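You operate a simulated robot arm through the tools that you are given. There is no shell and no other tool. Be economical: measure what you need, move in short steps, check, and stop when the job is done.

Carry out the task below with a simulated two-armed robot. There is one attempt and no reset: what you move stays moved.

TASK
Take the beige towel from the worktop under the green-handled cupboard and lay it out flat on the end of the table.

Only the result counts: the job must be done as asked and must still hold three seconds after the hand-in. Knocking over, shifting, dropping, spilling or breaking anything else fails it. Flat cloth is picked up by pressing the open fingertips on it (5 to 10 N) and closing them slowly along it; thin cloth reads only 2 to 8 mm in the jaws.

THE ROBOT
Two 7-joint arms with two-finger parallel grippers on one trunk, on a base that drives. Base frame: it is fixed to the floor where the robot stands at the start and does not move with it; the origin is under the middle of the robot, x ahead of it, y to its left, z up. Lengths are in m, angles in rad, forces in N, time in s.
The left shoulder is at the start at [0.06, 0.143, 0.901], the right one opposite. Places, roughly: beige towel [0.5, 0, 0.9]; end of the table [-1, -0.5, 0.8]. Payload 1.57 kg a hand.
Tool frame (each hand has its own): the origin (TCP) lies between the finger pads and is the grasp point; the fingertips stand 0.03 m ahead of it; z points along the fingers, y is the line along which they close. The gripper opens to 0.11 m. The fingers are 0.024 m wide and 0.012 m thick; the gripper's body (0.048 by 0.112 m) begins 0.078 m behind the TCP.
Orientation is told as [roll, pitch, yaw] about the base's x, y, z axes, in that order, counted from this pose: with the fingers straight down and closing along the base's y, the tool's x points along the base's -x, its y along +y and its z along -z.

THE INTERFACE
- The arms move only by the tool play_rows. It takes "left_deltas", "right_deltas" or both (then of equal length, played together; a hand with none holds still); each is a list of rows, each an object (a shift or turn left out is 0, a gripper value left out holds the last) with "fingers": the gripper command, from -1 (fully open) to 1 (shut), values between in proportion; "delta_pos": the shift along the base's x, y, z in units of 30 mm (1.0 is 30 mm), a list of three; "dr": the turn, a rotation vector about the base's x, y, z in units of 4 degrees (1.0 is 4 degrees), a list of three. In form: [{"fingers": fingers, "delta_pos": [x, y, z], "dr": [ax, ay, az]}, ...]. A call has 1 to 20 rows; each row shifts and turns the commanded pose from where the row before left it. A call with a number of a shift or a turn outside -1 to 1 is refused whole. A row lasts 0.2 s, in which the tool goes at most 0.05 m and 0.15 rad; a call with a longer step from one row to the next is refused whole, and so is a gripper value outside its range. Where a pose cannot be reached the arm comes as near as it can. A force on the tool above 40 N (or 10 N above the force at the start of the call, whichever is more), or a blocked arm, ends the call early, and 0.2 s more pass. The fingers move at their own pace (about 0.045 m/s each) and stop on an object; they squeeze with about 35 N. The grip force told is the motor's: it shows also when the fingers shut on nothing. Time passes only in rows, and 0.2 s behind the last, so rows that do not move let the fingers close. The reply holds the time, the measured pose of the TCP, the force on the tool along the base axes, the opening and the grip force, in the units named above and with some noise, with the torque about the TCP (base axes, N m) and any sound that the robot's microphone picked up, and new pictures: "pictures" is both (left out), scene, wrist or none (wrist: the cameras of the hands that moved).
- Cameras (640 x 400 px; columns grow to the right, rows downward): "scene" is now at [0.0032, -0.0477, 1.4875]; the picture's right is [-0.83, -0.56, 0.00], its down [-0.53, 0.77, -0.36] and it looks along [0.20, -0.30, -0.93] (base axes); focal length 214 px, centre (320, 200). "left" rides on the left gripper at [0.07, -0.016, -0.141] in its tool frame; the picture's right is [0.23, 0.97, 0.00], its down [-0.86, 0.20, -0.48] and it looks along [-0.47, 0.11, 0.88] (tool axes); focal length 222 px, centre (320, 200). "right" rides on the right gripper at [0.07, 0.016, -0.141] in its tool frame; the picture's right is [-0.23, 0.97, 0.00], its down [-0.86, -0.20, -0.48] and it looks along [-0.47, -0.11, 0.88] (tool axes); focal length 222 px, centre (320, 200). There is no depth. A picture from a camera that has moved, and an enlarged one, comes with that camera's place and axes in the base frame and with its lens.
- lift_body(by): slides the trunk up (or, below 0, down) by that many m; the arms and the scene camera ride with it, the base frame stays. It gives what a move gives, with no picture.
- base_move(legs): drives the robot by 1 to 6 legs, each [ahead, left, turn to the left] in m, m and rad, along the robot's own axes; the way and the turn of a leg run together, so that a leg with both is an arc; at most 1.5 m and 3.142 rad a leg. The arms and the cameras ride along, it lands a little off, and it stops where it bumps. It gives what a move gives, and a new picture of the scene camera.
- aim_head(pan, tilt): turns the head with the scene camera to pan (to the left, within 1.501 rad either way) and tilt (down, from -0.506 to 1.204), counted from straight ahead of the robot. It gives what a move gives, and a new picture of the scene camera.
- enlarge(camera, box): a new picture of the part [left, top, right, bottom] of that camera's present view, enlarged. No time passes.
- sign_off(): hands the job in; it is judged then, once.

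Work in short steps. Places have to be worked out from the pictures, the camera data and where the tool is seen: move nearer, look again, correct. Check each grasp and each placing, and mend what went wrong. You have 120 turns and 260 pictures in all, those below and enlarged ones among them. Open the grippers and draw the arms clear of the work before you hand the job in, unless the task says otherwise; then end with one line.

The tools are called after "Emit:" as name(argument=value, ...) on one line, values as JSON. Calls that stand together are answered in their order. play_rows: Moves the arms, as the interface text tells. Its arguments: {"type":"object","properties":{"left_deltas":{"type":"array","items":{"type":"object","properties":{"fingers":{"type":"number"},"delta_pos":{"type":"array","items":{"type":"number"}},"dr":{"type":"array","items":{"type":"number"}}}}},"right_deltas":{"type":"array","items":{"type":"object","properties":{"fingers":{"type":"number"},"delta_pos":{"type":"array","items":{"type":"number"}},"dr":{"type":"array","items":{"type":"number"}}}}},"pictures":{"type":"string","enum":["both","scene","wrist","none"]}},"required":[]} The other tools are called the same way: lift_body (by) slides the trunk up or down; base_move (legs) drives the base; aim_head (pan, tilt) turns the head that bears the scene camera; enlarge (camera, box) takes an enlarged picture of a part of a camera's view; sign_off () hands the job in.

At the start:

```text
clock: 0.0
left_eef_pos: [0.4752, 0.2644, 1.0123]
left_tcp_rot: [-0.001, 0.0, 0.002]
left_ft_force: [-1.2, -0.5, -0.4]
left_ft_torque: [0.02, -0.03, -0.01]
left_width: 0.1097
left_gripper_force: 0.1
right_eef_pos: [0.5694, -0.2162, 1.0122]
right_tcp_rot: [-0.001, 0.0, 0.0]
right_ft_force: [-0.5, 0.9, -1.2]
right_ft_torque: [-0.01, -0.01, -0.02]
right_width: 0.1101
right_gripper_force: 0.0
trunk travel left (down, up): [-0.5, 0.09]
robot x, y, heading: [-0.0027, -0.0001, 0.002]
head pan, tilt: [-0.972, 1.201]
```

scene: 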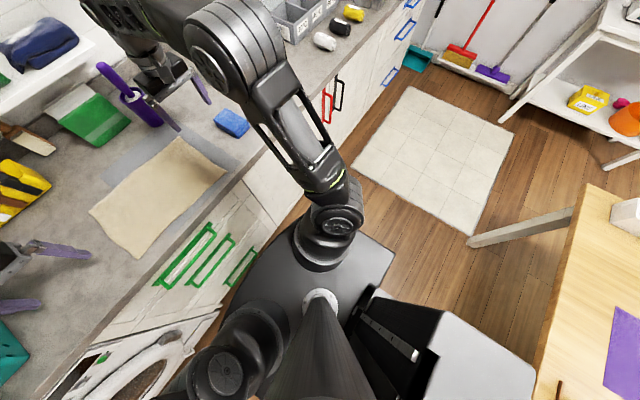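
right: 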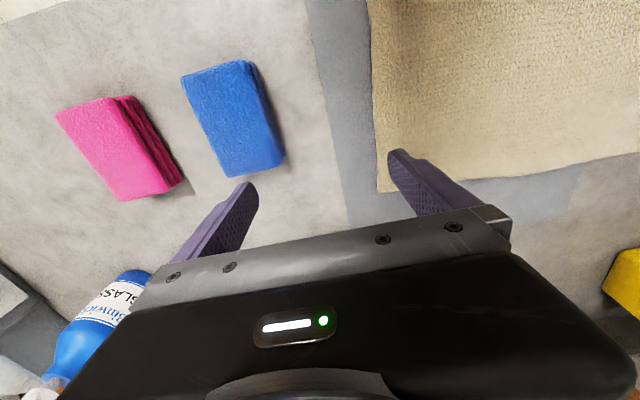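
left: 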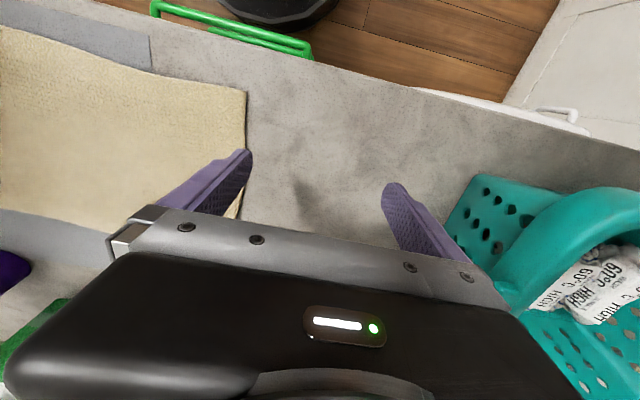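

I'll look round at the table first, to see where its end is and what stands on it.

Emit:
aim_head(pan=-1.5, tilt=0.6)

Emit:
aim_head(pan=0.0, tilt=0.9)

```text
clock: 1.0
left_eef_pos: [0.4743, 0.2639, 1.0123]
left_tcp_rot: [0.001, -0.001, 0.0]
left_ft_force: [1.1, 0.3, 0.2]
left_ft_torque: [0.02, -0.01, 0.0]
left_width: 0.1099
left_gripper_force: 0.1
right_eef_pos: [0.5701, -0.2159, 1.0129]
right_tcp_rot: [-0.001, 0.001, 0.0]
right_ft_force: [-0.2, 0.1, -0.7]
right_ft_torque: [0.02, 0.02, 0.0]
right_width: 0.1101
right_gripper_force: 0.1
trunk travel left (down, up): [-0.5, 0.09]
robot x, y, heading: [-0.0016, -0.0018, -0.001]
head pan, tilt: [-1.499, 0.6]
camera scene: at [-0.0219, -0.0897, 1.532], right [-1.0, -0.07, 0.0], down [-0.04, 0.56, -0.82], along [0.06, -0.82, -0.57], focal length 214 px, centre (320, 200)
```

scene: 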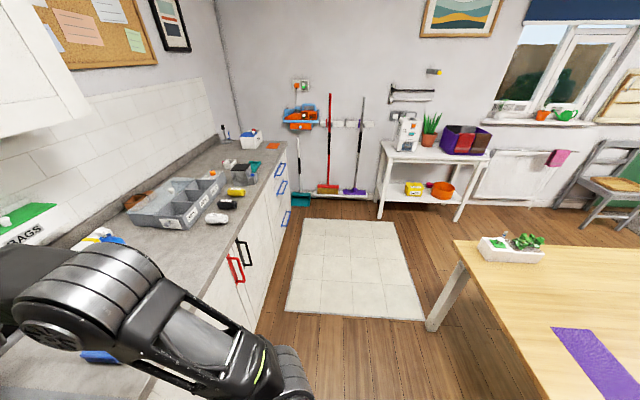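

```text
clock: 2.6
left_eef_pos: [0.4739, 0.2643, 1.0135]
left_tcp_rot: [0.001, 0.0, -0.001]
left_ft_force: [0.6, 0.8, -0.2]
left_ft_torque: [0.01, 0.03, 0.0]
left_width: 0.1097
left_gripper_force: 0.2
right_eef_pos: [0.5701, -0.2165, 1.0124]
right_tcp_rot: [0.0, 0.0, -0.001]
right_ft_force: [0.1, -0.5, -0.1]
right_ft_torque: [0.06, -0.02, 0.01]
right_width: 0.1099
right_gripper_force: 0.0
trunk travel left (down, up): [-0.5, 0.09]
robot x, y, heading: [0.003, -0.0011, 0.001]
head pan, tilt: [0.0, 0.901]
camera scene: at [0.0472, -0.0016, 1.5073], right [0.0, -1.0, 0.0], down [-0.78, 0.0, -0.62], along [0.62, 0.0, -0.78], focal length 214 px, centre (320, 200)
```

scene: 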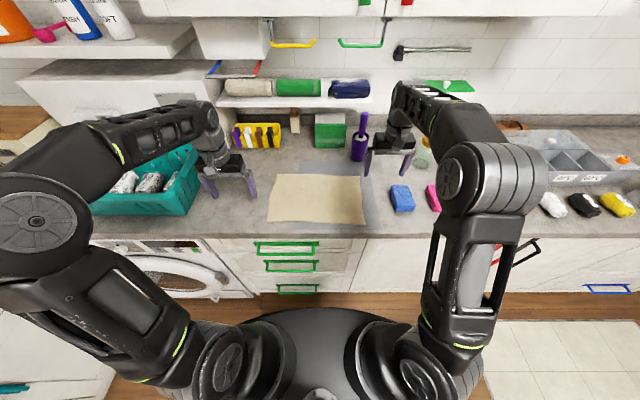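

Towel lies at x 0.47–0.70, y −0.17–0.19. The table lies behind me, with its near edge at x≈−0.62; I'll look to the left side too.

Emit:
aim_head(pan=1.5, tilt=0.7)

Emit:
enlarge(camera="left", box=[0, 0, 640, 400])

```text
clock: 4.2
left_eef_pos: [0.4741, 0.2639, 1.0124]
left_tcp_rot: [0.0, -0.001, 0.0]
left_ft_force: [0.6, -0.7, 0.3]
left_ft_torque: [0.02, 0.0, -0.01]
left_width: 0.1101
left_gripper_force: 0.1
right_eef_pos: [0.5694, -0.2164, 1.0131]
right_tcp_rot: [0.0, 0.001, -0.002]
right_ft_force: [-0.1, 0.4, 0.2]
right_ft_torque: [-0.01, -0.03, 0.01]
right_width: 0.1101
right_gripper_force: 0.0
trunk travel left (down, up): [-0.5, 0.09]
robot x, y, heading: [-0.0063, 0.0015, 0.002]
head pan, tilt: [1.499, 0.7]
camera scene: at [-0.0222, 0.0831, 1.5235], right [1.0, -0.07, 0.0], down [-0.05, -0.64, -0.76], along [0.06, 0.76, -0.64], focal length 214 px, centre (320, 200)
```

scene: 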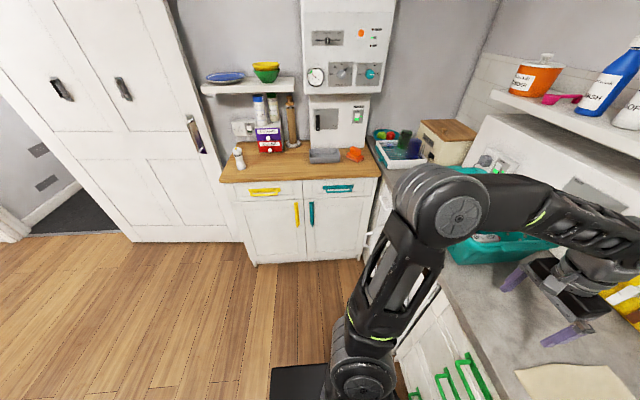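

```text
1.00 times, centred on (320, 200) of left
camera zoom: at [0.404, 0.2484, 1.155], right [-0.23, 0.97, 0.0], down [0.86, 0.2, 0.48], along [0.47, 0.11, -0.88], focal length 222 px, centre (320, 200)
```

zoom: 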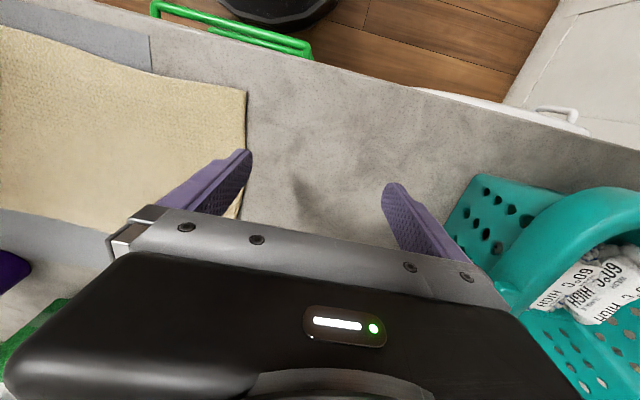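

Both hands go above the near corners of the towel, with jaws partly closed (4 cm).

Emit:
aim_head(pan=0.0, tilt=1.1)

Emit:
play_rows(left_deltas=[{"fingers": 0.27, "delta_pos": [0.11, -0.91, -0.6]}, {"delta_pos": [0.11, -0.91, -0.6]}, {"delta_pos": [0.11, -0.91, -0.6]}, {"delta_pos": [0.11, -0.91, -0.6]}, {}, {}], right_deltas=[{"fingers": 0.27, "delta_pos": [-0.73, 0.63, -0.6]}, {"delta_pos": [-0.73, 0.63, -0.6]}, {"delta_pos": [-0.73, 0.63, -0.6]}, {"delta_pos": [-0.73, 0.63, -0.6]}, {}, {}])

```text
clock: 5.8
left_eef_pos: [0.474, 0.2643, 1.0121]
left_tcp_rot: [0.0, 0.0, -0.001]
left_ft_force: [0.7, 0.0, -0.6]
left_ft_torque: [0.0, -0.03, -0.01]
left_width: 0.1098
left_gripper_force: 0.0
right_eef_pos: [0.5697, -0.2171, 1.0122]
right_tcp_rot: [0.001, 0.002, -0.002]
right_ft_force: [-0.4, 0.5, -0.5]
right_ft_torque: [-0.01, 0.02, 0.04]
right_width: 0.11
right_gripper_force: 0.0
trunk travel left (down, up): [-0.5, 0.09]
robot x, y, heading: [0.0068, 0.0052, 0.005]
head pan, tilt: [0.0, 1.1]
camera scene: at [0.0348, -0.0015, 1.4935], right [0.0, -1.0, 0.0], down [-0.89, 0.0, -0.45], along [0.45, 0.0, -0.89], focal length 214 px, centre (320, 200)
```

scene: 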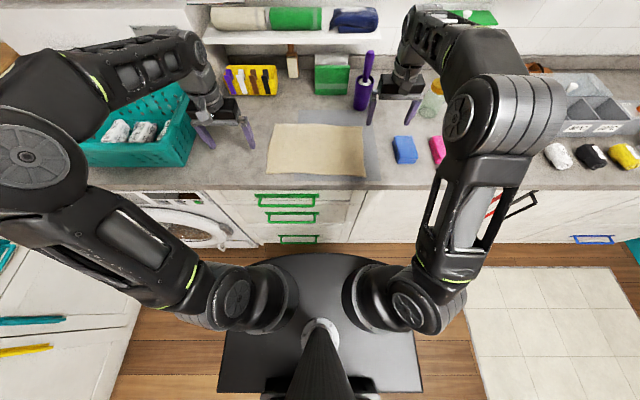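

```text
clock: 7.2
left_eef_pos: [0.4872, 0.1563, 0.9402]
left_tcp_rot: [0.0, 0.001, -0.001]
left_ft_force: [0.6, -0.4, 0.4]
left_ft_torque: [0.05, 0.01, 0.02]
left_width: 0.0403
left_gripper_force: 0.1
right_eef_pos: [0.4826, -0.1405, 0.9391]
right_tcp_rot: [0.0, 0.0, -0.001]
right_ft_force: [-0.3, 0.8, -0.5]
right_ft_torque: [0.01, 0.0, 0.0]
right_width: 0.0401
right_gripper_force: 0.1
trunk travel left (down, up): [-0.5, 0.09]
robot x, y, heading: [-0.0033, 0.0041, -0.002]
head pan, tilt: [0.0, 1.1]
camera scene: at [0.0348, -0.0017, 1.4935], right [0.0, -1.0, 0.0], down [-0.89, 0.0, -0.45], along [0.45, 0.0, -0.89], focal length 214 px, centre (320, 200)
camera right: at [0.4146, -0.1247, 1.0799], right [0.23, 0.97, 0.0], down [0.86, -0.2, 0.48], along [0.47, -0.11, -0.88], focal length 222 px, centre (320, 200)
camera left: at [0.4177, 0.1398, 1.0825], right [-0.23, 0.97, 0.0], down [0.86, 0.2, 0.48], along [0.47, 0.11, -0.88], focal length 222 px, centre (320, 200)
```

scene: 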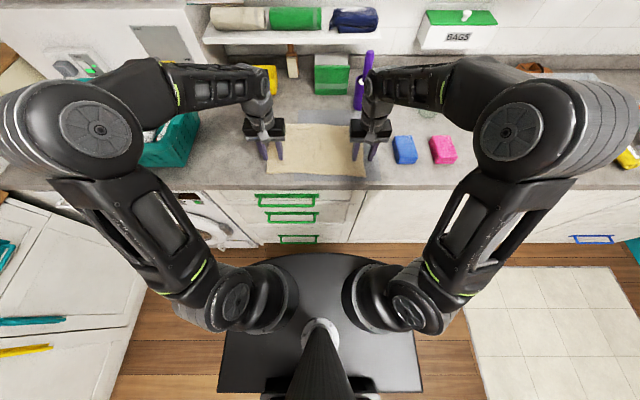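
right: 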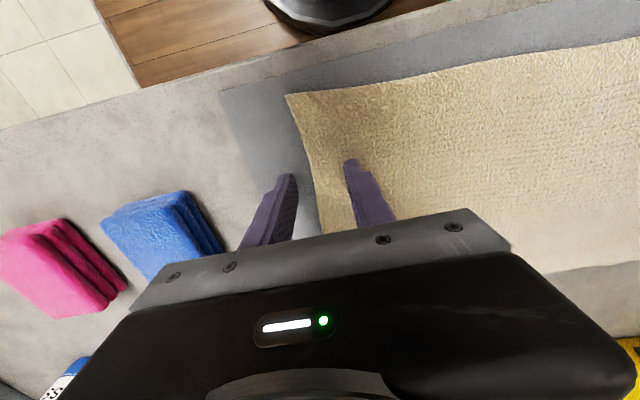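
left: 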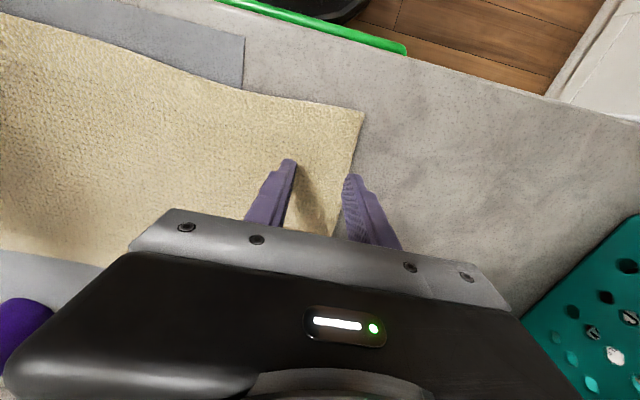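

The wrist views put the near corners at about [0.425, −0.155] and [0.437, 0.186]. I shift both hands towards the near edge and inwards, then come down to just above the cloth.

Emit:
play_rows(left_deltas=[{"delta_pos": [-0.6, -0.27, 0]}, {"delta_pos": [-0.57, -0.26, -0.5]}, {"delta_pos": [0, 0, -0.5]}, {"delta_pos": [0, 0, -0.4]}, {}], right_deltas=[{"delta_pos": [-0.7, 0.43, 0]}, {"delta_pos": [-0.7, 0.42, -0.5]}, {"delta_pos": [0, 0, -0.5]}, {"delta_pos": [0, 0, -0.4]}, {}], pictures="wrist")

```text
clock: 7.9
left_eef_pos: [0.4571, 0.1376, 0.9328]
left_tcp_rot: [-0.002, -0.021, 0.002]
left_ft_force: [-3.8, 1.3, 18.4]
left_ft_torque: [0.1, 0.13, 0.03]
left_width: 0.0397
left_gripper_force: 0.0
right_eef_pos: [0.4453, -0.1142, 0.9333]
right_tcp_rot: [0.007, -0.023, 0.002]
right_ft_force: [-4.9, -3.4, 21.4]
right_ft_torque: [0.04, 0.27, 0.04]
right_width: 0.0391
right_gripper_force: 0.1
trunk travel left (down, up): [-0.5, 0.09]
robot x, y, heading: [0.0005, 0.0001, -0.002]
head pan, tilt: [0.0, 1.1]
stopped in row 3 (right hand): the force on the tool passed its limit (the readings are from after the stop); the commanded pose is now the measured one
camera right: at [0.373, -0.099, 1.0718], right [0.23, 0.97, 0.01], down [0.84, -0.2, 0.5], along [0.49, -0.1, -0.87], focal length 222 px, centre (320, 200)
camera left: at [0.3841, 0.1227, 1.0741], right [-0.23, 0.97, -0.01], down [0.85, 0.2, 0.49], along [0.48, 0.11, -0.87], focal length 222 px, centre (320, 200)
```

right: 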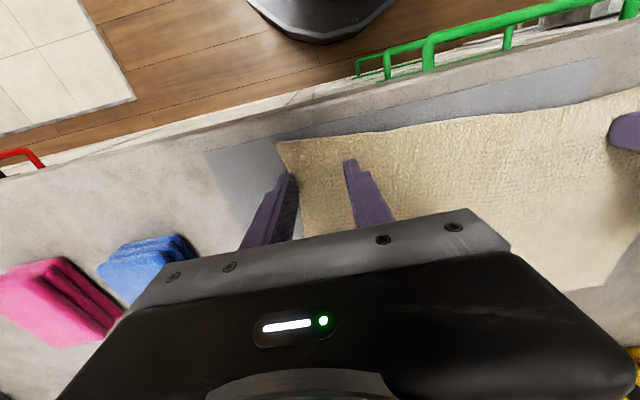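
left: 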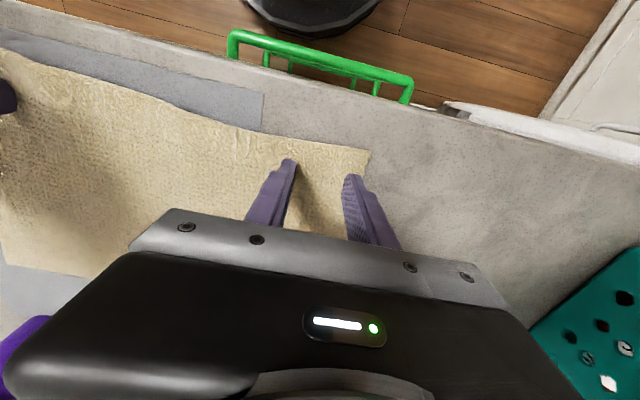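

Contact came at TCP z≈0.933, so the cloth's surface is at about 0.90 here. I lift, shift both hands nearer the edge and a bit further in, then come down gently again.

Emit:
play_rows(left_deltas=[{"delta_pos": [0, 0, 0.5]}, {"delta_pos": [-0.45, -0.4, 0], "dr": [0, 0.3, 0]}, {"delta_pos": [0, 0, -0.3]}, {}], right_deltas=[{"delta_pos": [0, 0, 0.5]}, {"delta_pos": [-0.65, 0.5, 0], "dr": [0, 0.3, 0]}, {"delta_pos": [0, 0, -0.3]}, {}], pictures="wrist")

```text
clock: 8.9
left_eef_pos: [0.4451, 0.1258, 0.9348]
left_tcp_rot: [-0.003, 0.005, 0.003]
left_ft_force: [-0.2, -0.5, 2.6]
left_ft_torque: [0.0, 0.03, -0.02]
left_width: 0.0399
left_gripper_force: 0.1
right_eef_pos: [0.4273, -0.0999, 0.9363]
right_tcp_rot: [0.005, 0.004, 0.001]
right_ft_force: [-0.1, -0.1, 0.9]
right_ft_torque: [-0.04, 0.02, 0.0]
right_width: 0.0402
right_gripper_force: 0.1
trunk travel left (down, up): [-0.5, 0.09]
robot x, y, heading: [-0.0003, 0.0006, -0.001]
head pan, tilt: [0.0, 1.1]
camera right: at [0.3581, -0.0848, 1.0761], right [0.23, 0.97, 0.0], down [0.86, -0.2, 0.47], along [0.46, -0.1, -0.88], focal length 222 px, centre (320, 200)
camera left: at [0.3757, 0.1112, 1.0773], right [-0.23, 0.97, 0.0], down [0.86, 0.2, 0.47], along [0.46, 0.11, -0.88], focal length 222 px, centre (320, 200)
```

right: 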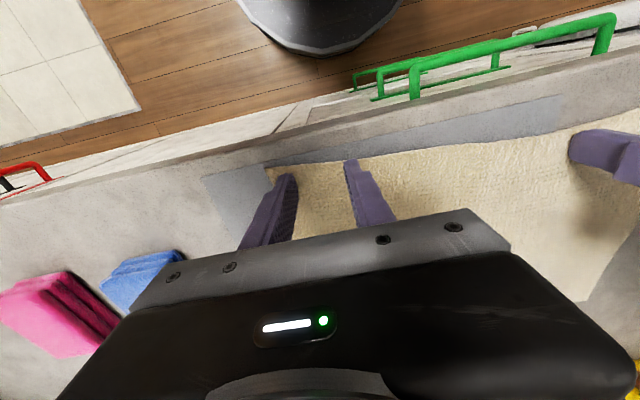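
left: 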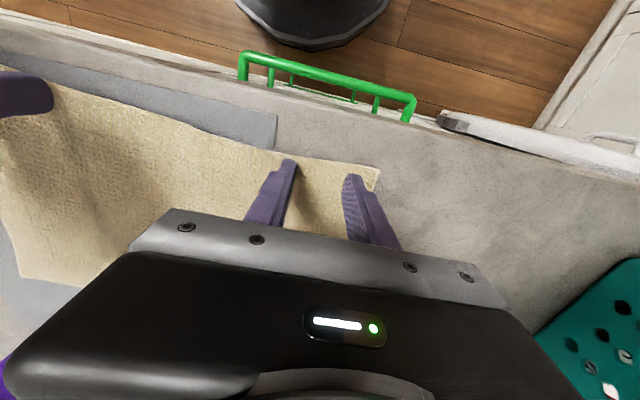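

Both hands sit at the corners, just touching. I press in small steps until I read 5–10 N.

Emit:
play_rows(left_deltas=[{"delta_pos": [0, 0, -0.06]}, {}], right_deltas=[{"delta_pos": [0, 0, -0.11]}, {}], pictures="none")

```text
clock: 9.5
left_eef_pos: [0.4435, 0.126, 0.9334]
left_tcp_rot: [-0.001, 0.004, 0.003]
left_ft_force: [1.1, 1.5, 7.0]
left_ft_torque: [0.05, -0.05, 0.03]
left_width: 0.0402
left_gripper_force: 0.0
right_eef_pos: [0.4267, -0.1005, 0.9334]
right_tcp_rot: [0.005, 0.002, 0.001]
right_ft_force: [-0.1, -2.5, 12.8]
right_ft_torque: [-0.14, -0.07, 0.0]
right_width: 0.0402
right_gripper_force: 0.1
trunk travel left (down, up): [-0.5, 0.09]
robot x, y, heading: [-0.002, 0.0039, 0.003]
head pan, tilt: [0.0, 1.1]
```

Forces are 7 N left and 13 N right; I ease the right a little and close both slowly.

Emit:
play_rows(left_deltas=[{"fingers": 0.27}, {"fingers": 0.36}, {"fingers": 0.45}, {"fingers": 0.54}, {"fingers": 0.63}, {"fingers": 0.72}, {"fingers": 0.81}, {"fingers": 0.9}, {"fingers": 1}, {"fingers": 1}, {"fingers": 1}], right_deltas=[{"fingers": 0.27, "delta_pos": [0, 0, 0.04]}, {"fingers": 0.36}, {"fingers": 0.45}, {"fingers": 0.54}, {"fingers": 0.63}, {"fingers": 0.72}, {"fingers": 0.81}, {"fingers": 0.9}, {"fingers": 1}, {"fingers": 1}, {"fingers": 1}])

```text
clock: 11.9
left_eef_pos: [0.4437, 0.1248, 0.9344]
left_tcp_rot: [-0.003, 0.005, -0.001]
left_ft_force: [0.2, -13.1, 8.4]
left_ft_torque: [-0.4, 0.0, -0.09]
left_width: 0.0048
left_gripper_force: 25.3
right_eef_pos: [0.4259, -0.0994, 0.9344]
right_tcp_rot: [0.004, 0.002, 0.001]
right_ft_force: [0.7, 13.3, 3.6]
right_ft_torque: [0.34, 0.01, 0.21]
right_width: 0.0036
right_gripper_force: 24.2
trunk travel left (down, up): [-0.5, 0.09]
robot x, y, heading: [0.0024, -0.0017, 0.003]
head pan, tilt: [0.0, 1.1]
camera scene: at [0.0341, -0.0017, 1.4935], right [0.0, -1.0, 0.0], down [-0.89, 0.0, -0.45], along [0.45, 0.0, -0.89], focal length 214 px, centre (320, 200)
camera right: at [0.3574, -0.084, 1.0745], right [0.23, 0.97, 0.01], down [0.86, -0.2, 0.48], along [0.46, -0.1, -0.88], focal length 222 px, centre (320, 200)
camera left: at [0.3748, 0.1104, 1.0763], right [-0.23, 0.97, 0.0], down [0.86, 0.2, 0.47], along [0.46, 0.11, -0.88], focal length 222 px, centre (320, 200)
```

scene: 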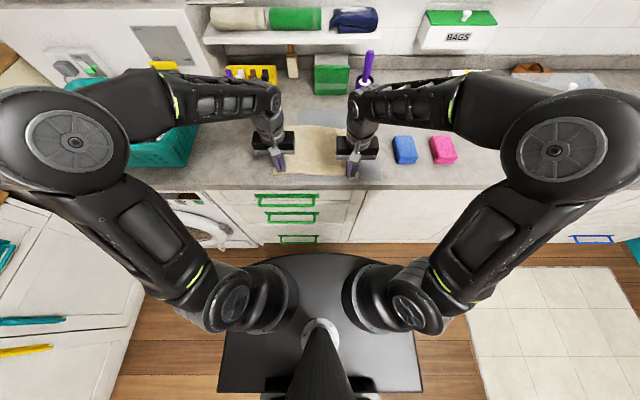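
right: 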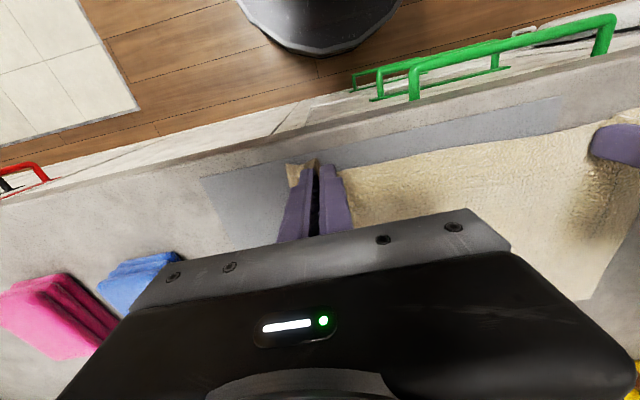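
left: 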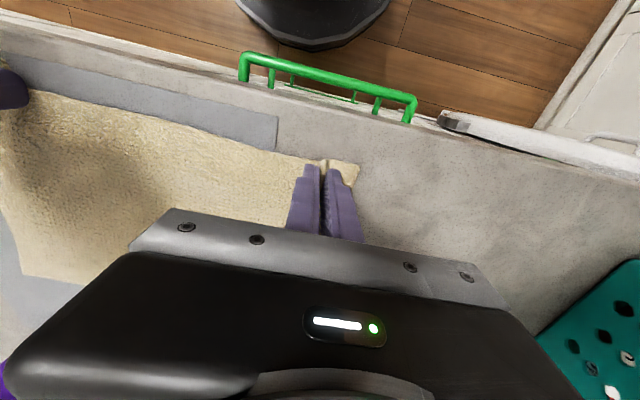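

Both jaws hold cloth (4.8 and 3.6 mm), which is stretched taut. I bring the hands slightly together and lift a little to test it.

Emit:
play_rows(left_deltas=[{"delta_pos": [0, -0.15, 0.3]}, {"delta_pos": [0, -0.15, 0.5]}, {"delta_pos": [0, 0, 0.6]}, {"delta_pos": [0, 0, 0.6]}, {}], right_deltas=[{"delta_pos": [0, 0.15, 0.3]}, {"delta_pos": [0, 0.15, 0.5]}, {"delta_pos": [0, 0, 0.6]}, {"delta_pos": [0, 0, 0.6]}, {}])

```text
clock: 13.1
left_eef_pos: [0.4433, 0.118, 0.9928]
left_tcp_rot: [-0.001, 0.007, 0.001]
left_ft_force: [-0.4, -1.2, -0.1]
left_ft_torque: [0.04, -0.01, -0.02]
left_width: 0.0044
left_gripper_force: 25.1
right_eef_pos: [0.427, -0.0911, 0.9928]
right_tcp_rot: [0.005, 0.004, 0.0]
right_ft_force: [0.3, 0.1, -0.8]
right_ft_torque: [0.02, -0.01, 0.01]
right_width: 0.0026
right_gripper_force: 24.0
trunk travel left (down, up): [-0.5, 0.09]
robot x, y, heading: [-0.0025, 0.0006, 0.001]
head pan, tilt: [0.0, 1.1]
camera scene: at [0.0352, -0.0016, 1.4934], right [0.0, -1.0, 0.0], down [-0.89, 0.0, -0.45], along [0.45, 0.0, -0.89], focal length 214 px, centre (320, 200)
camera right: at [0.3579, -0.0747, 1.1333], right [0.23, 0.97, 0.0], down [0.86, -0.2, 0.47], along [0.46, -0.1, -0.88], focal length 222 px, centre (320, 200)
camera left: at [0.3754, 0.1021, 1.1359], right [-0.23, 0.97, 0.0], down [0.86, 0.2, 0.47], along [0.46, 0.11, -0.88], focal length 222 px, centre (320, 200)
```

scene: 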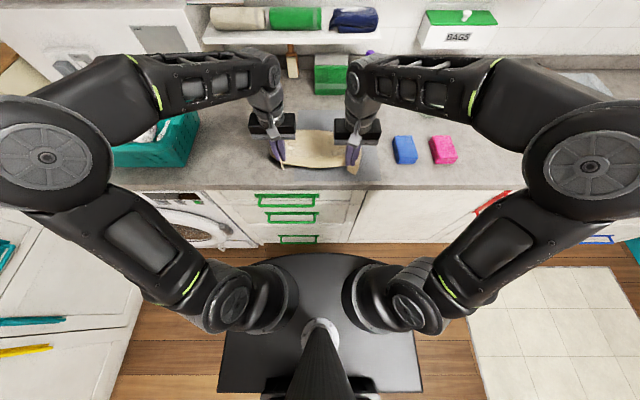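
right: 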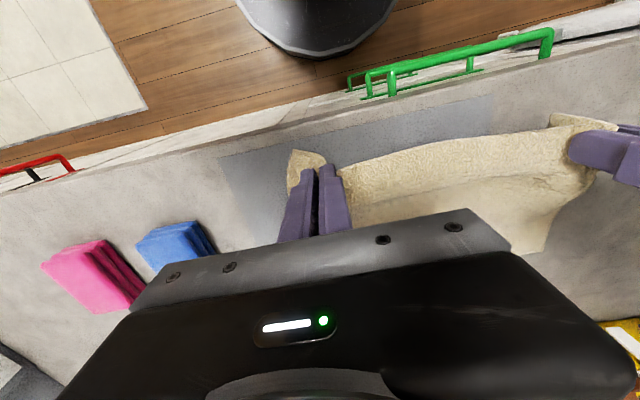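
left: 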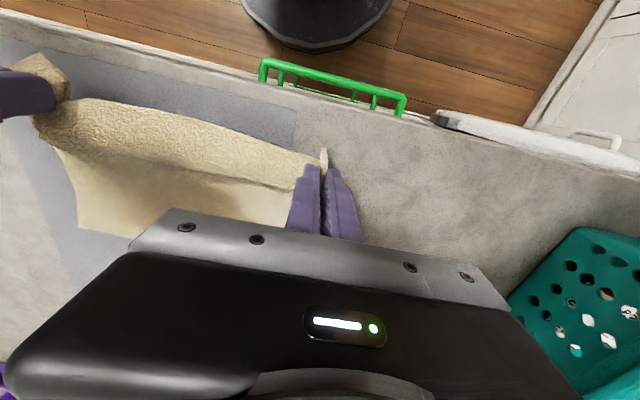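

Both hold. I lift the towel clear with the arms and the trunk.

Emit:
play_rows(left_deltas=[{"delta_pos": [-0.2, 0, 0.9]}, {"delta_pos": [-0.2, 0, 0.9]}, {"delta_pos": [-0.2, 0, 0.9]}, {"delta_pos": [-0.2, 0, 0.9]}, {"delta_pos": [-0.2, 0, 0.9]}, {"delta_pos": [-0.2, 0, 0.9]}, {}], right_deltas=[{"delta_pos": [-0.2, 0, 0.9]}, {"delta_pos": [-0.2, 0, 0.9]}, {"delta_pos": [-0.2, 0, 0.9]}, {"delta_pos": [-0.2, 0, 0.9]}, {"delta_pos": [-0.2, 0, 0.9]}, {"delta_pos": [-0.2, 0, 0.9]}, {}], pictures="none")

Emit:
lift_body(by=0.085)

Emit:
aim_head(pan=0.0, tilt=0.95)

```text
clock: 14.7
left_eef_pos: [0.423, 0.1179, 1.0833]
left_tcp_rot: [-0.002, 0.005, 0.002]
left_ft_force: [0.1, -0.1, -0.4]
left_ft_torque: [0.03, -0.01, 0.01]
left_width: 0.0043
left_gripper_force: 24.6
left hand out of reach, approached as far as the arm can: row 4, 5, 6
right_eef_pos: [0.407, -0.0897, 1.0819]
right_tcp_rot: [0.005, 0.003, 0.002]
right_ft_force: [-0.1, -0.4, -0.7]
right_ft_torque: [0.03, 0.0, -0.02]
right_width: 0.0028
right_gripper_force: 23.9
right hand out of reach, approached as far as the arm can: row 4, 5, 6
trunk travel left (down, up): [-0.5, 0.09]
robot x, y, heading: [0.0012, -0.0013, -0.001]
head pan, tilt: [0.0, 1.1]
```

```text
clock: 15.9
left_eef_pos: [0.4235, 0.1165, 1.1672]
left_tcp_rot: [0.0, 0.006, 0.001]
left_ft_force: [-0.4, -0.6, -0.2]
left_ft_torque: [0.0, 0.06, -0.03]
left_width: 0.0044
left_gripper_force: 24.7
right_eef_pos: [0.4068, -0.0895, 1.1672]
right_tcp_rot: [0.007, 0.004, 0.001]
right_ft_force: [-0.8, 0.5, -0.2]
right_ft_torque: [0.05, 0.05, -0.01]
right_width: 0.0027
right_gripper_force: 24.5
trunk travel left (down, up): [-0.585, 0.005]
robot x, y, heading: [0.0008, 0.0005, -0.002]
head pan, tilt: [0.0, 1.1]
```

```text
clock: 16.6
left_eef_pos: [0.4232, 0.1171, 1.168]
left_tcp_rot: [0.0, 0.005, 0.002]
left_ft_force: [-0.3, 0.6, -0.1]
left_ft_torque: [0.02, -0.03, -0.05]
left_width: 0.0045
left_gripper_force: 25.2
right_eef_pos: [0.4069, -0.0894, 1.1665]
right_tcp_rot: [0.006, 0.002, 0.0]
right_ft_force: [0.6, 0.0, -0.3]
right_ft_torque: [0.02, -0.04, 0.03]
right_width: 0.0026
right_gripper_force: 24.1
trunk travel left (down, up): [-0.585, 0.005]
robot x, y, heading: [-0.0008, -0.0005, 0.002]
head pan, tilt: [0.0, 0.949]
camera scene: at [0.0446, -0.0016, 1.5886], right [0.0, -1.0, 0.0], down [-0.81, 0.0, -0.58], along [0.58, 0.0, -0.81], focal length 214 px, centre (320, 200)
```

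scene: 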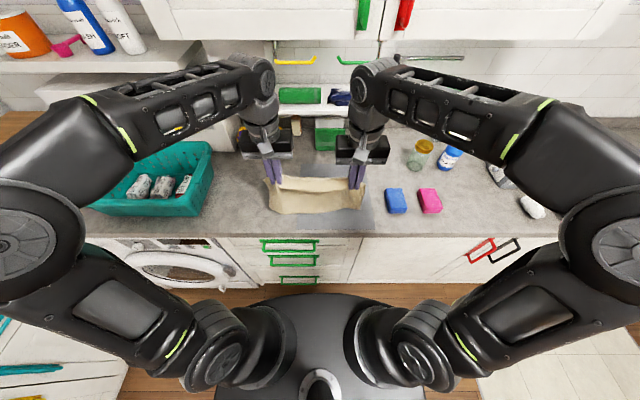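

The towel hangs nearly clear. Before driving I look at the floor space and table beside and behind me.

Emit:
aim_head(pan=-1.5, tilt=1.2)

Emit:
aim_head(pan=1.5, tilt=1.2)

```text
clock: 18.2
left_eef_pos: [0.424, 0.1161, 1.1679]
left_tcp_rot: [-0.004, 0.005, 0.002]
left_ft_force: [-1.3, -0.1, 0.6]
left_ft_torque: [0.02, 0.01, -0.04]
left_width: 0.0044
left_gripper_force: 25.2
right_eef_pos: [0.4072, -0.0885, 1.1676]
right_tcp_rot: [0.005, 0.003, 0.001]
right_ft_force: [-0.9, 0.4, -0.6]
right_ft_torque: [0.04, 0.03, -0.03]
right_width: 0.0028
right_gripper_force: 23.9
trunk travel left (down, up): [-0.585, 0.005]
robot x, y, heading: [-0.0012, -0.0004, -0.004]
head pan, tilt: [-1.499, 1.201]
camera scene: at [-0.0241, -0.0574, 1.5725], right [-1.0, -0.07, 0.0], down [-0.07, 0.93, -0.36], along [0.03, -0.36, -0.93], focal length 214 px, centre (320, 200)
```

scene: 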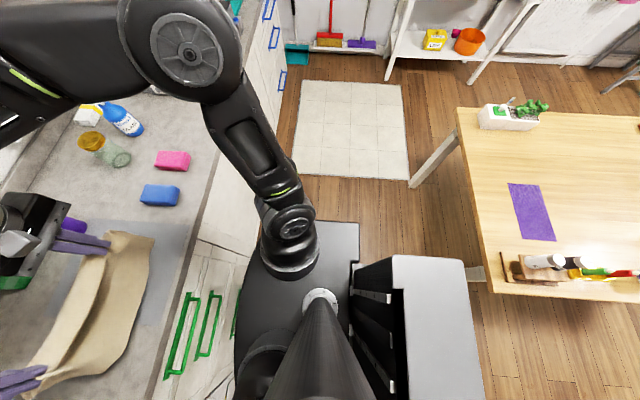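

```text
clock: 20.8
left_eef_pos: [0.4238, 0.1165, 1.1685]
left_tcp_rot: [-0.001, 0.006, 0.001]
left_ft_force: [0.6, -0.5, -0.2]
left_ft_torque: [0.03, 0.0, -0.06]
left_width: 0.0042
left_gripper_force: 24.7
right_eef_pos: [0.4063, -0.0901, 1.1676]
right_tcp_rot: [0.006, 0.004, 0.001]
right_ft_force: [0.0, 0.1, -0.5]
right_ft_torque: [0.05, 0.01, 0.02]
right_width: 0.0028
right_gripper_force: 24.2
trunk travel left (down, up): [-0.585, 0.005]
robot x, y, heading: [0.0027, -0.0025, -0.001]
head pan, tilt: [1.499, 1.201]
camera scene: at [-0.0241, 0.0541, 1.5725], right [1.0, -0.07, 0.0], down [-0.07, -0.93, -0.36], along [0.03, 0.36, -0.93], focal length 214 px, centre (320, 200)
```

scene: 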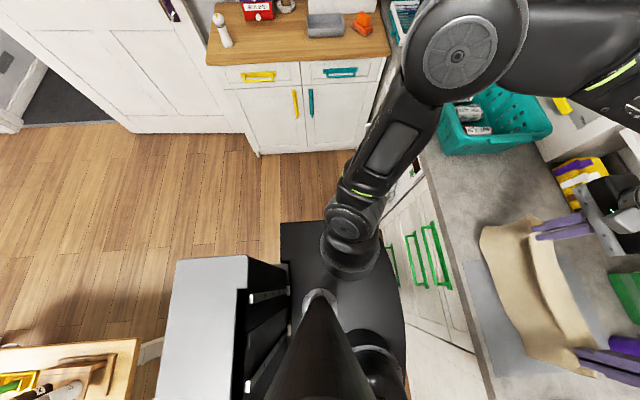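

The table's near end is an edge at x≈−0.635, y from −0.91 to −0.07, with a planter at one corner and a tool tray at the other. I back off from the worktop, then turn left in the free floor.

Emit:
base_move(legs=[[-0.14, 0, 0], [0, 0.15, 0]])

Emit:
aim_head(pan=0.0, tilt=1.0)

```text
clock: 23.1
left_eef_pos: [0.2833, 0.2664, 1.1687]
left_tcp_rot: [-0.004, 0.006, -0.001]
left_ft_force: [-0.4, 0.0, -0.2]
left_ft_torque: [-0.04, 0.01, -0.02]
left_width: 0.0048
left_gripper_force: 24.8
right_eef_pos: [0.2661, 0.0592, 1.1672]
right_tcp_rot: [0.003, 0.003, -0.001]
right_ft_force: [0.1, 0.8, 0.7]
right_ft_torque: [-0.01, -0.03, 0.01]
right_width: 0.0029
right_gripper_force: 24.3
trunk travel left (down, up): [-0.585, 0.005]
robot x, y, heading: [-0.1356, 0.1509, -0.003]
head pan, tilt: [1.499, 1.201]
camera scene: at [-0.1648, 0.2057, 1.5724], right [1.0, -0.07, 0.0], down [-0.07, -0.93, -0.36], along [0.03, 0.36, -0.93], focal length 214 px, centre (320, 200)
```

scene: 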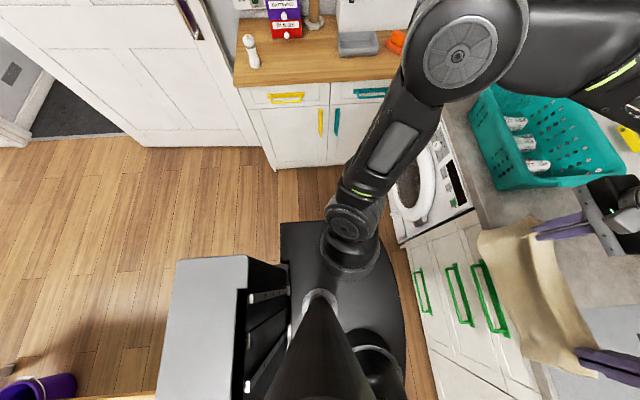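

```text
clock: 24.7
left_eef_pos: [0.2825, 0.2657, 1.167]
left_tcp_rot: [-0.003, 0.005, -0.003]
left_ft_force: [0.6, -0.1, -0.1]
left_ft_torque: [0.04, -0.01, -0.02]
left_width: 0.0043
left_gripper_force: 25.2
right_eef_pos: [0.2657, 0.0581, 1.1676]
right_tcp_rot: [0.006, 0.003, -0.002]
right_ft_force: [-0.1, -0.7, -1.0]
right_ft_torque: [0.08, 0.0, 0.0]
right_width: 0.0028
right_gripper_force: 24.0
trunk travel left (down, up): [-0.585, 0.005]
robot x, y, heading: [-0.1466, 0.1489, 0.003]
head pan, tilt: [0.0, 1.0]
camera scene: at [-0.0992, 0.1479, 1.5851], right [0.0, -1.0, 0.0], down [-0.84, 0.0, -0.54], along [0.54, 0.0, -0.84], focal length 214 px, centre (320, 200)
```

scene: 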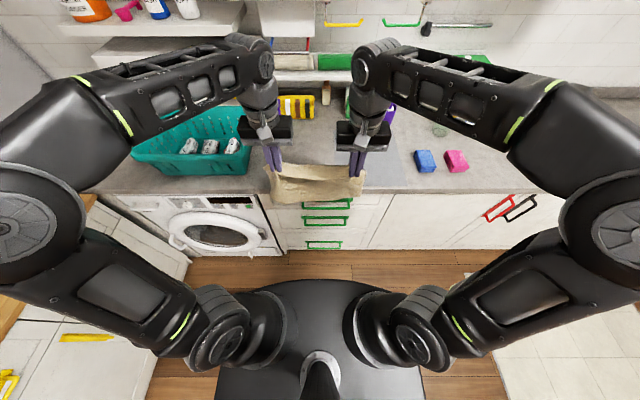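

Robot at (−0.146, 0.149). I move to about (−0.33, 0.30) to give the elbows and rear body room, then turn left 90° and check.

Emit:
base_move(legs=[[-0.185, 0.15, 0]])

Emit:
base_move(legs=[[0, 0, 0.8]])

```text
clock: 26.5
left_eef_pos: [0.0977, 0.418, 1.1682]
left_tcp_rot: [-0.003, 0.004, -0.006]
left_ft_force: [0.1, -0.8, 0.5]
left_ft_torque: [-0.02, -0.05, 0.01]
left_width: 0.0041
left_gripper_force: 24.7
right_eef_pos: [0.0798, 0.212, 1.1668]
right_tcp_rot: [0.003, 0.002, -0.006]
right_ft_force: [-0.2, 0.3, -0.2]
right_ft_torque: [-0.04, -0.03, -0.02]
right_width: 0.0028
right_gripper_force: 23.9
trunk travel left (down, up): [-0.585, 0.005]
robot x, y, heading: [-0.322, 0.3045, -0.006]
head pan, tilt: [0.0, 1.0]
camera scene: at [-0.2848, 0.3027, 1.5851], right [-0.01, -1.0, 0.0], down [-0.84, 0.01, -0.54], along [0.54, 0.0, -0.84], focal length 214 px, centre (320, 200)
```

scene: 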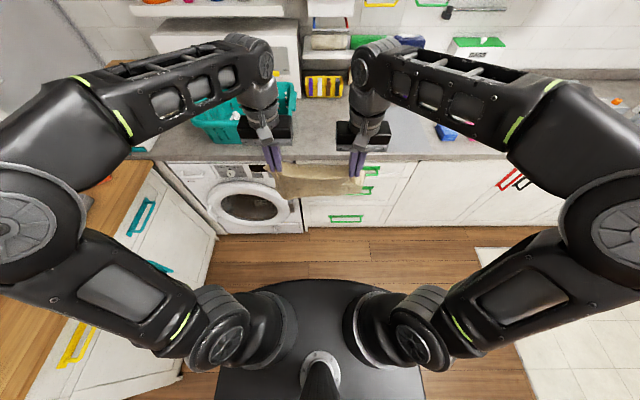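

```text
clock: 29.0
left_eef_pos: [-0.1147, 0.6897, 1.1681]
left_tcp_rot: [-0.002, 0.005, 0.805]
left_ft_force: [0.2, 1.2, -0.7]
left_ft_torque: [0.0, 0.02, -0.12]
left_width: 0.0043
left_gripper_force: 25.2
right_eef_pos: [0.0213, 0.5328, 1.1678]
right_tcp_rot: [0.004, 0.004, 0.805]
right_ft_force: [0.1, 0.1, -0.7]
right_ft_torque: [-0.01, -0.02, -0.02]
right_width: 0.0028
right_gripper_force: 23.8
trunk travel left (down, up): [-0.585, 0.005]
robot x, y, heading: [-0.3259, 0.3033, 0.802]
head pan, tilt: [0.0, 1.0]
camera scene: at [-0.296, 0.3308, 1.5851], right [0.72, -0.69, 0.0], down [-0.58, -0.61, -0.54], along [0.38, 0.39, -0.84], focal length 214 px, centre (320, 200)
```

scene: 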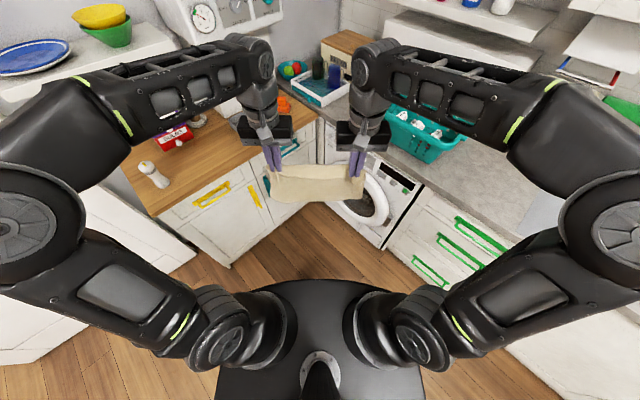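

No contact; I continue the turn.

Emit:
base_move(legs=[[0, 0, 0.77]])

Emit:
base_move(legs=[[0, 0, 0.77], [0, 0, 0.8]])

```text
clock: 31.4
left_eef_pos: [-0.4428, 0.7272, 1.1687]
left_tcp_rot: [-0.003, 0.007, 1.57]
left_ft_force: [0.1, 0.2, -1.2]
left_ft_torque: [0.01, -0.03, -0.11]
left_width: 0.0045
left_gripper_force: 24.8
right_eef_pos: [-0.2351, 0.7105, 1.1674]
right_tcp_rot: [0.005, 0.003, 1.571]
right_ft_force: [-0.4, -1.1, 0.2]
right_ft_torque: [-0.01, -0.01, -0.03]
right_width: 0.0025
right_gripper_force: 24.4
trunk travel left (down, up): [-0.585, 0.005]
robot x, y, heading: [-0.3235, 0.3055, 1.569]
head pan, tilt: [0.0, 1.0]
camera scene: at [-0.3237, 0.3418, 1.5851], right [1.0, 0.0, 0.0], down [0.0, -0.84, -0.54], along [0.0, 0.54, -0.84], focal length 214 px, centre (320, 200)
```

scene: 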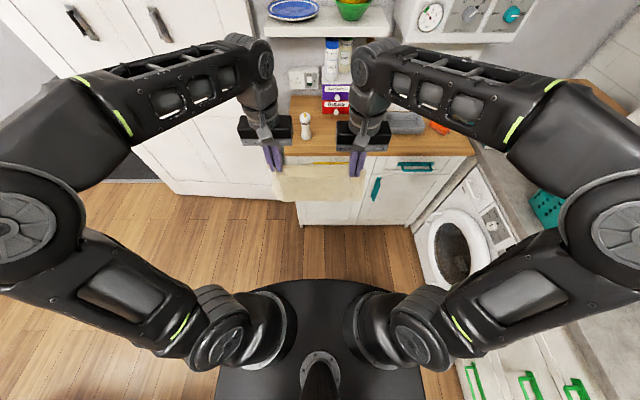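

```text
clock: 35.9
left_eef_pos: [-0.7496, 0.1947, 1.1678]
left_tcp_rot: [-0.004, 0.004, 3.126]
left_ft_force: [-0.2, 0.0, 0.2]
left_ft_torque: [-0.02, 0.0, -0.12]
left_width: 0.0044
left_gripper_force: 24.8
right_eef_pos: [-0.7295, 0.399, 1.1669]
right_tcp_rot: [0.005, 0.003, 3.127]
right_ft_force: [-0.2, 0.4, 0.4]
right_ft_torque: [0.0, -0.03, -0.01]
right_width: 0.0026
right_gripper_force: 23.9
trunk travel left (down, up): [-0.585, 0.005]
robot x, y, heading: [-0.3257, 0.3028, 3.121]
head pan, tilt: [0.0, 1.0]
camera scene: at [-0.3633, 0.3025, 1.5851], right [0.02, 1.0, 0.0], down [0.84, -0.01, -0.54], along [-0.54, 0.01, -0.84], focal length 214 px, centre (320, 200)
```

scene: 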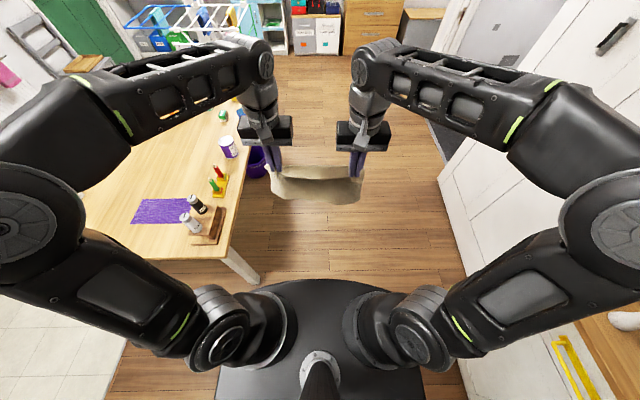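

Now facing the table's direction. I pan left to see the whole table end.

Emit:
aim_head(pan=0.75, tilt=0.75)

```text
clock: 37.0
left_eef_pos: [-0.7498, 0.1929, 1.1678]
left_tcp_rot: [-0.001, 0.005, 3.127]
left_ft_force: [0.1, 0.5, 0.3]
left_ft_torque: [0.0, 0.0, -0.13]
left_width: 0.0041
left_gripper_force: 25.0
right_eef_pos: [-0.7299, 0.4003, 1.1685]
right_tcp_rot: [0.005, 0.004, 3.126]
right_ft_force: [-0.1, -0.5, -0.2]
right_ft_torque: [-0.04, -0.02, -0.05]
right_width: 0.0027
right_gripper_force: 23.8
trunk travel left (down, up): [-0.585, 0.005]
robot x, y, heading: [-0.323, 0.3044, 3.123]
head pan, tilt: [0.75, 0.75]
camera scene: at [-0.3552, 0.2461, 1.6042], right [-0.67, 0.74, 0.0], down [0.51, 0.46, -0.73], along [-0.54, -0.49, -0.68], focal length 214 px, centre (320, 200)
```

scene: 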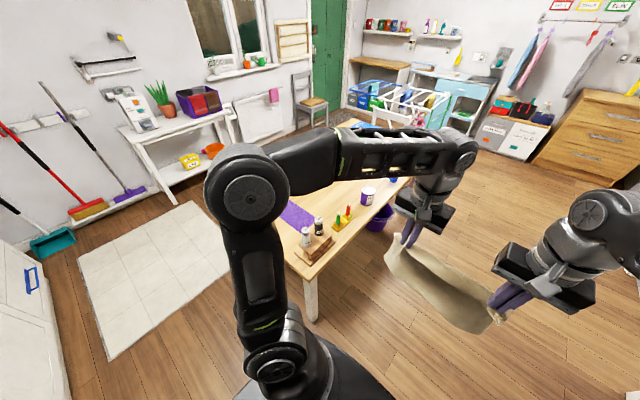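

I back off from the table's line, then slide left to stand in front of the table's end.

Emit:
base_move(legs=[[-0.19, 0, 0.02], [0, 0.75, 0]])

Emit:
aim_head(pan=0.0, tilt=0.8)

```text
clock: 42.3
left_eef_pos: [-0.5436, -0.5868, 1.1678]
left_tcp_rot: [-0.003, 0.006, -3.123]
left_ft_force: [-0.5, 0.2, 0.3]
left_ft_torque: [0.05, 0.02, -0.1]
left_width: 0.0042
left_gripper_force: 24.9
right_eef_pos: [-0.53, -0.3804, 1.1672]
right_tcp_rot: [0.006, 0.002, -3.124]
right_ft_force: [0.2, 0.2, 0.1]
right_ft_torque: [0.02, 0.0, -0.04]
right_width: 0.0023
right_gripper_force: 23.6
trunk travel left (down, up): [-0.585, 0.005]
robot x, y, heading: [-0.1194, -0.4668, -3.124]
head pan, tilt: [0.75, 0.75]
camera scene: at [-0.1505, -0.5213, 1.6042], right [-0.7, 0.72, 0.0], down [0.49, 0.47, -0.73], along [-0.53, -0.51, -0.68], focal length 214 px, centre (320, 200)
```

scene: 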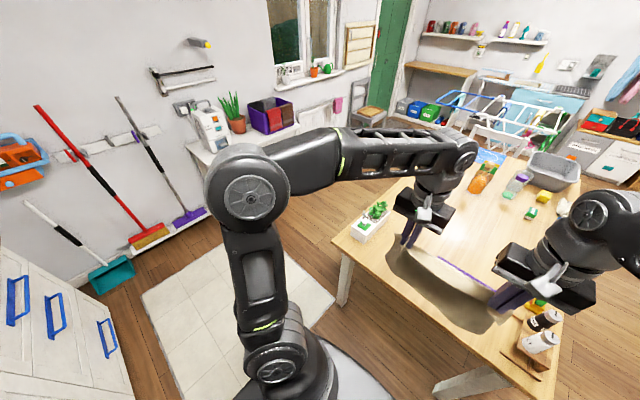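

```text
clock: 43.4
left_eef_pos: [-0.5441, -0.5871, 1.1689]
left_tcp_rot: [-0.001, 0.005, -3.122]
left_ft_force: [-0.5, 0.0, 0.1]
left_ft_torque: [-0.02, 0.03, -0.13]
left_width: 0.0043
left_gripper_force: 24.7
right_eef_pos: [-0.5308, -0.3785, 1.1675]
right_tcp_rot: [0.005, 0.003, -3.123]
right_ft_force: [-0.1, 0.2, -0.6]
right_ft_torque: [-0.03, -0.03, -0.05]
right_width: 0.0025
right_gripper_force: 23.9
trunk travel left (down, up): [-0.585, 0.005]
robot x, y, heading: [-0.1255, -0.461, -3.123]
head pan, tilt: [0.0, 0.799]
camera scene: at [-0.1716, -0.4646, 1.6002], right [-0.02, 1.0, 0.0], down [0.72, 0.01, -0.7], along [-0.7, -0.01, -0.72], focal length 214 px, centre (320, 200)
```

scene: 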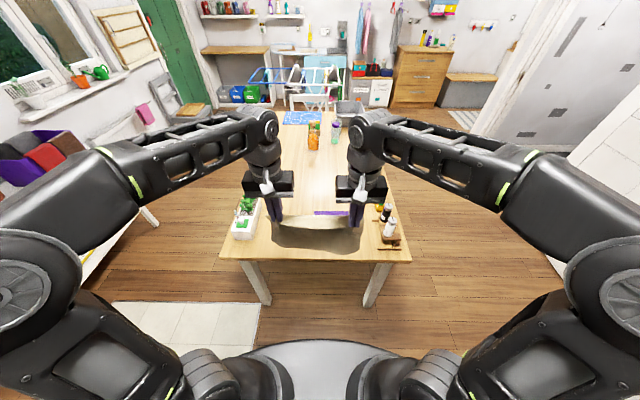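

The table's end is ahead. I enlarge the view to see what lies on it, particularly the purple thing.

Emit:
enlarge(camera="scene", box=[210, 100, 420, 270])

Emit:
enlarge(camera="right", box=[0, 0, 640, 400])

```text
2.35 times, centred on (315, 185) of scene
camera zoom: at [-0.1716, -0.4646, 1.6002], right [-0.02, 1.0, 0.0], down [0.72, 0.01, -0.7], along [-0.7, -0.01, -0.72], focal length 505 px, centre (332, 235)
```

zoom: 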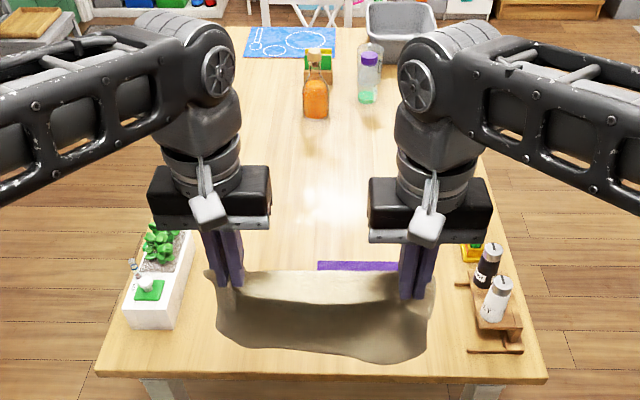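

```text
1.00 times, centred on (320, 200) of right
camera zoom: at [-0.4597, -0.3938, 1.3079], right [-0.21, -0.98, 0.0], down [-0.86, 0.19, 0.47], along [-0.47, 0.1, -0.88], focal length 222 px, centre (320, 200)
```

zoom: 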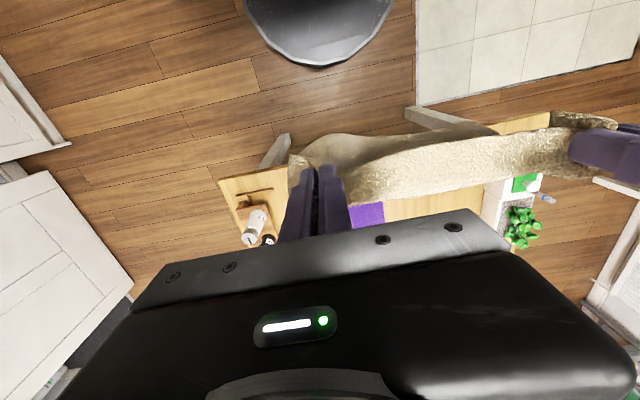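

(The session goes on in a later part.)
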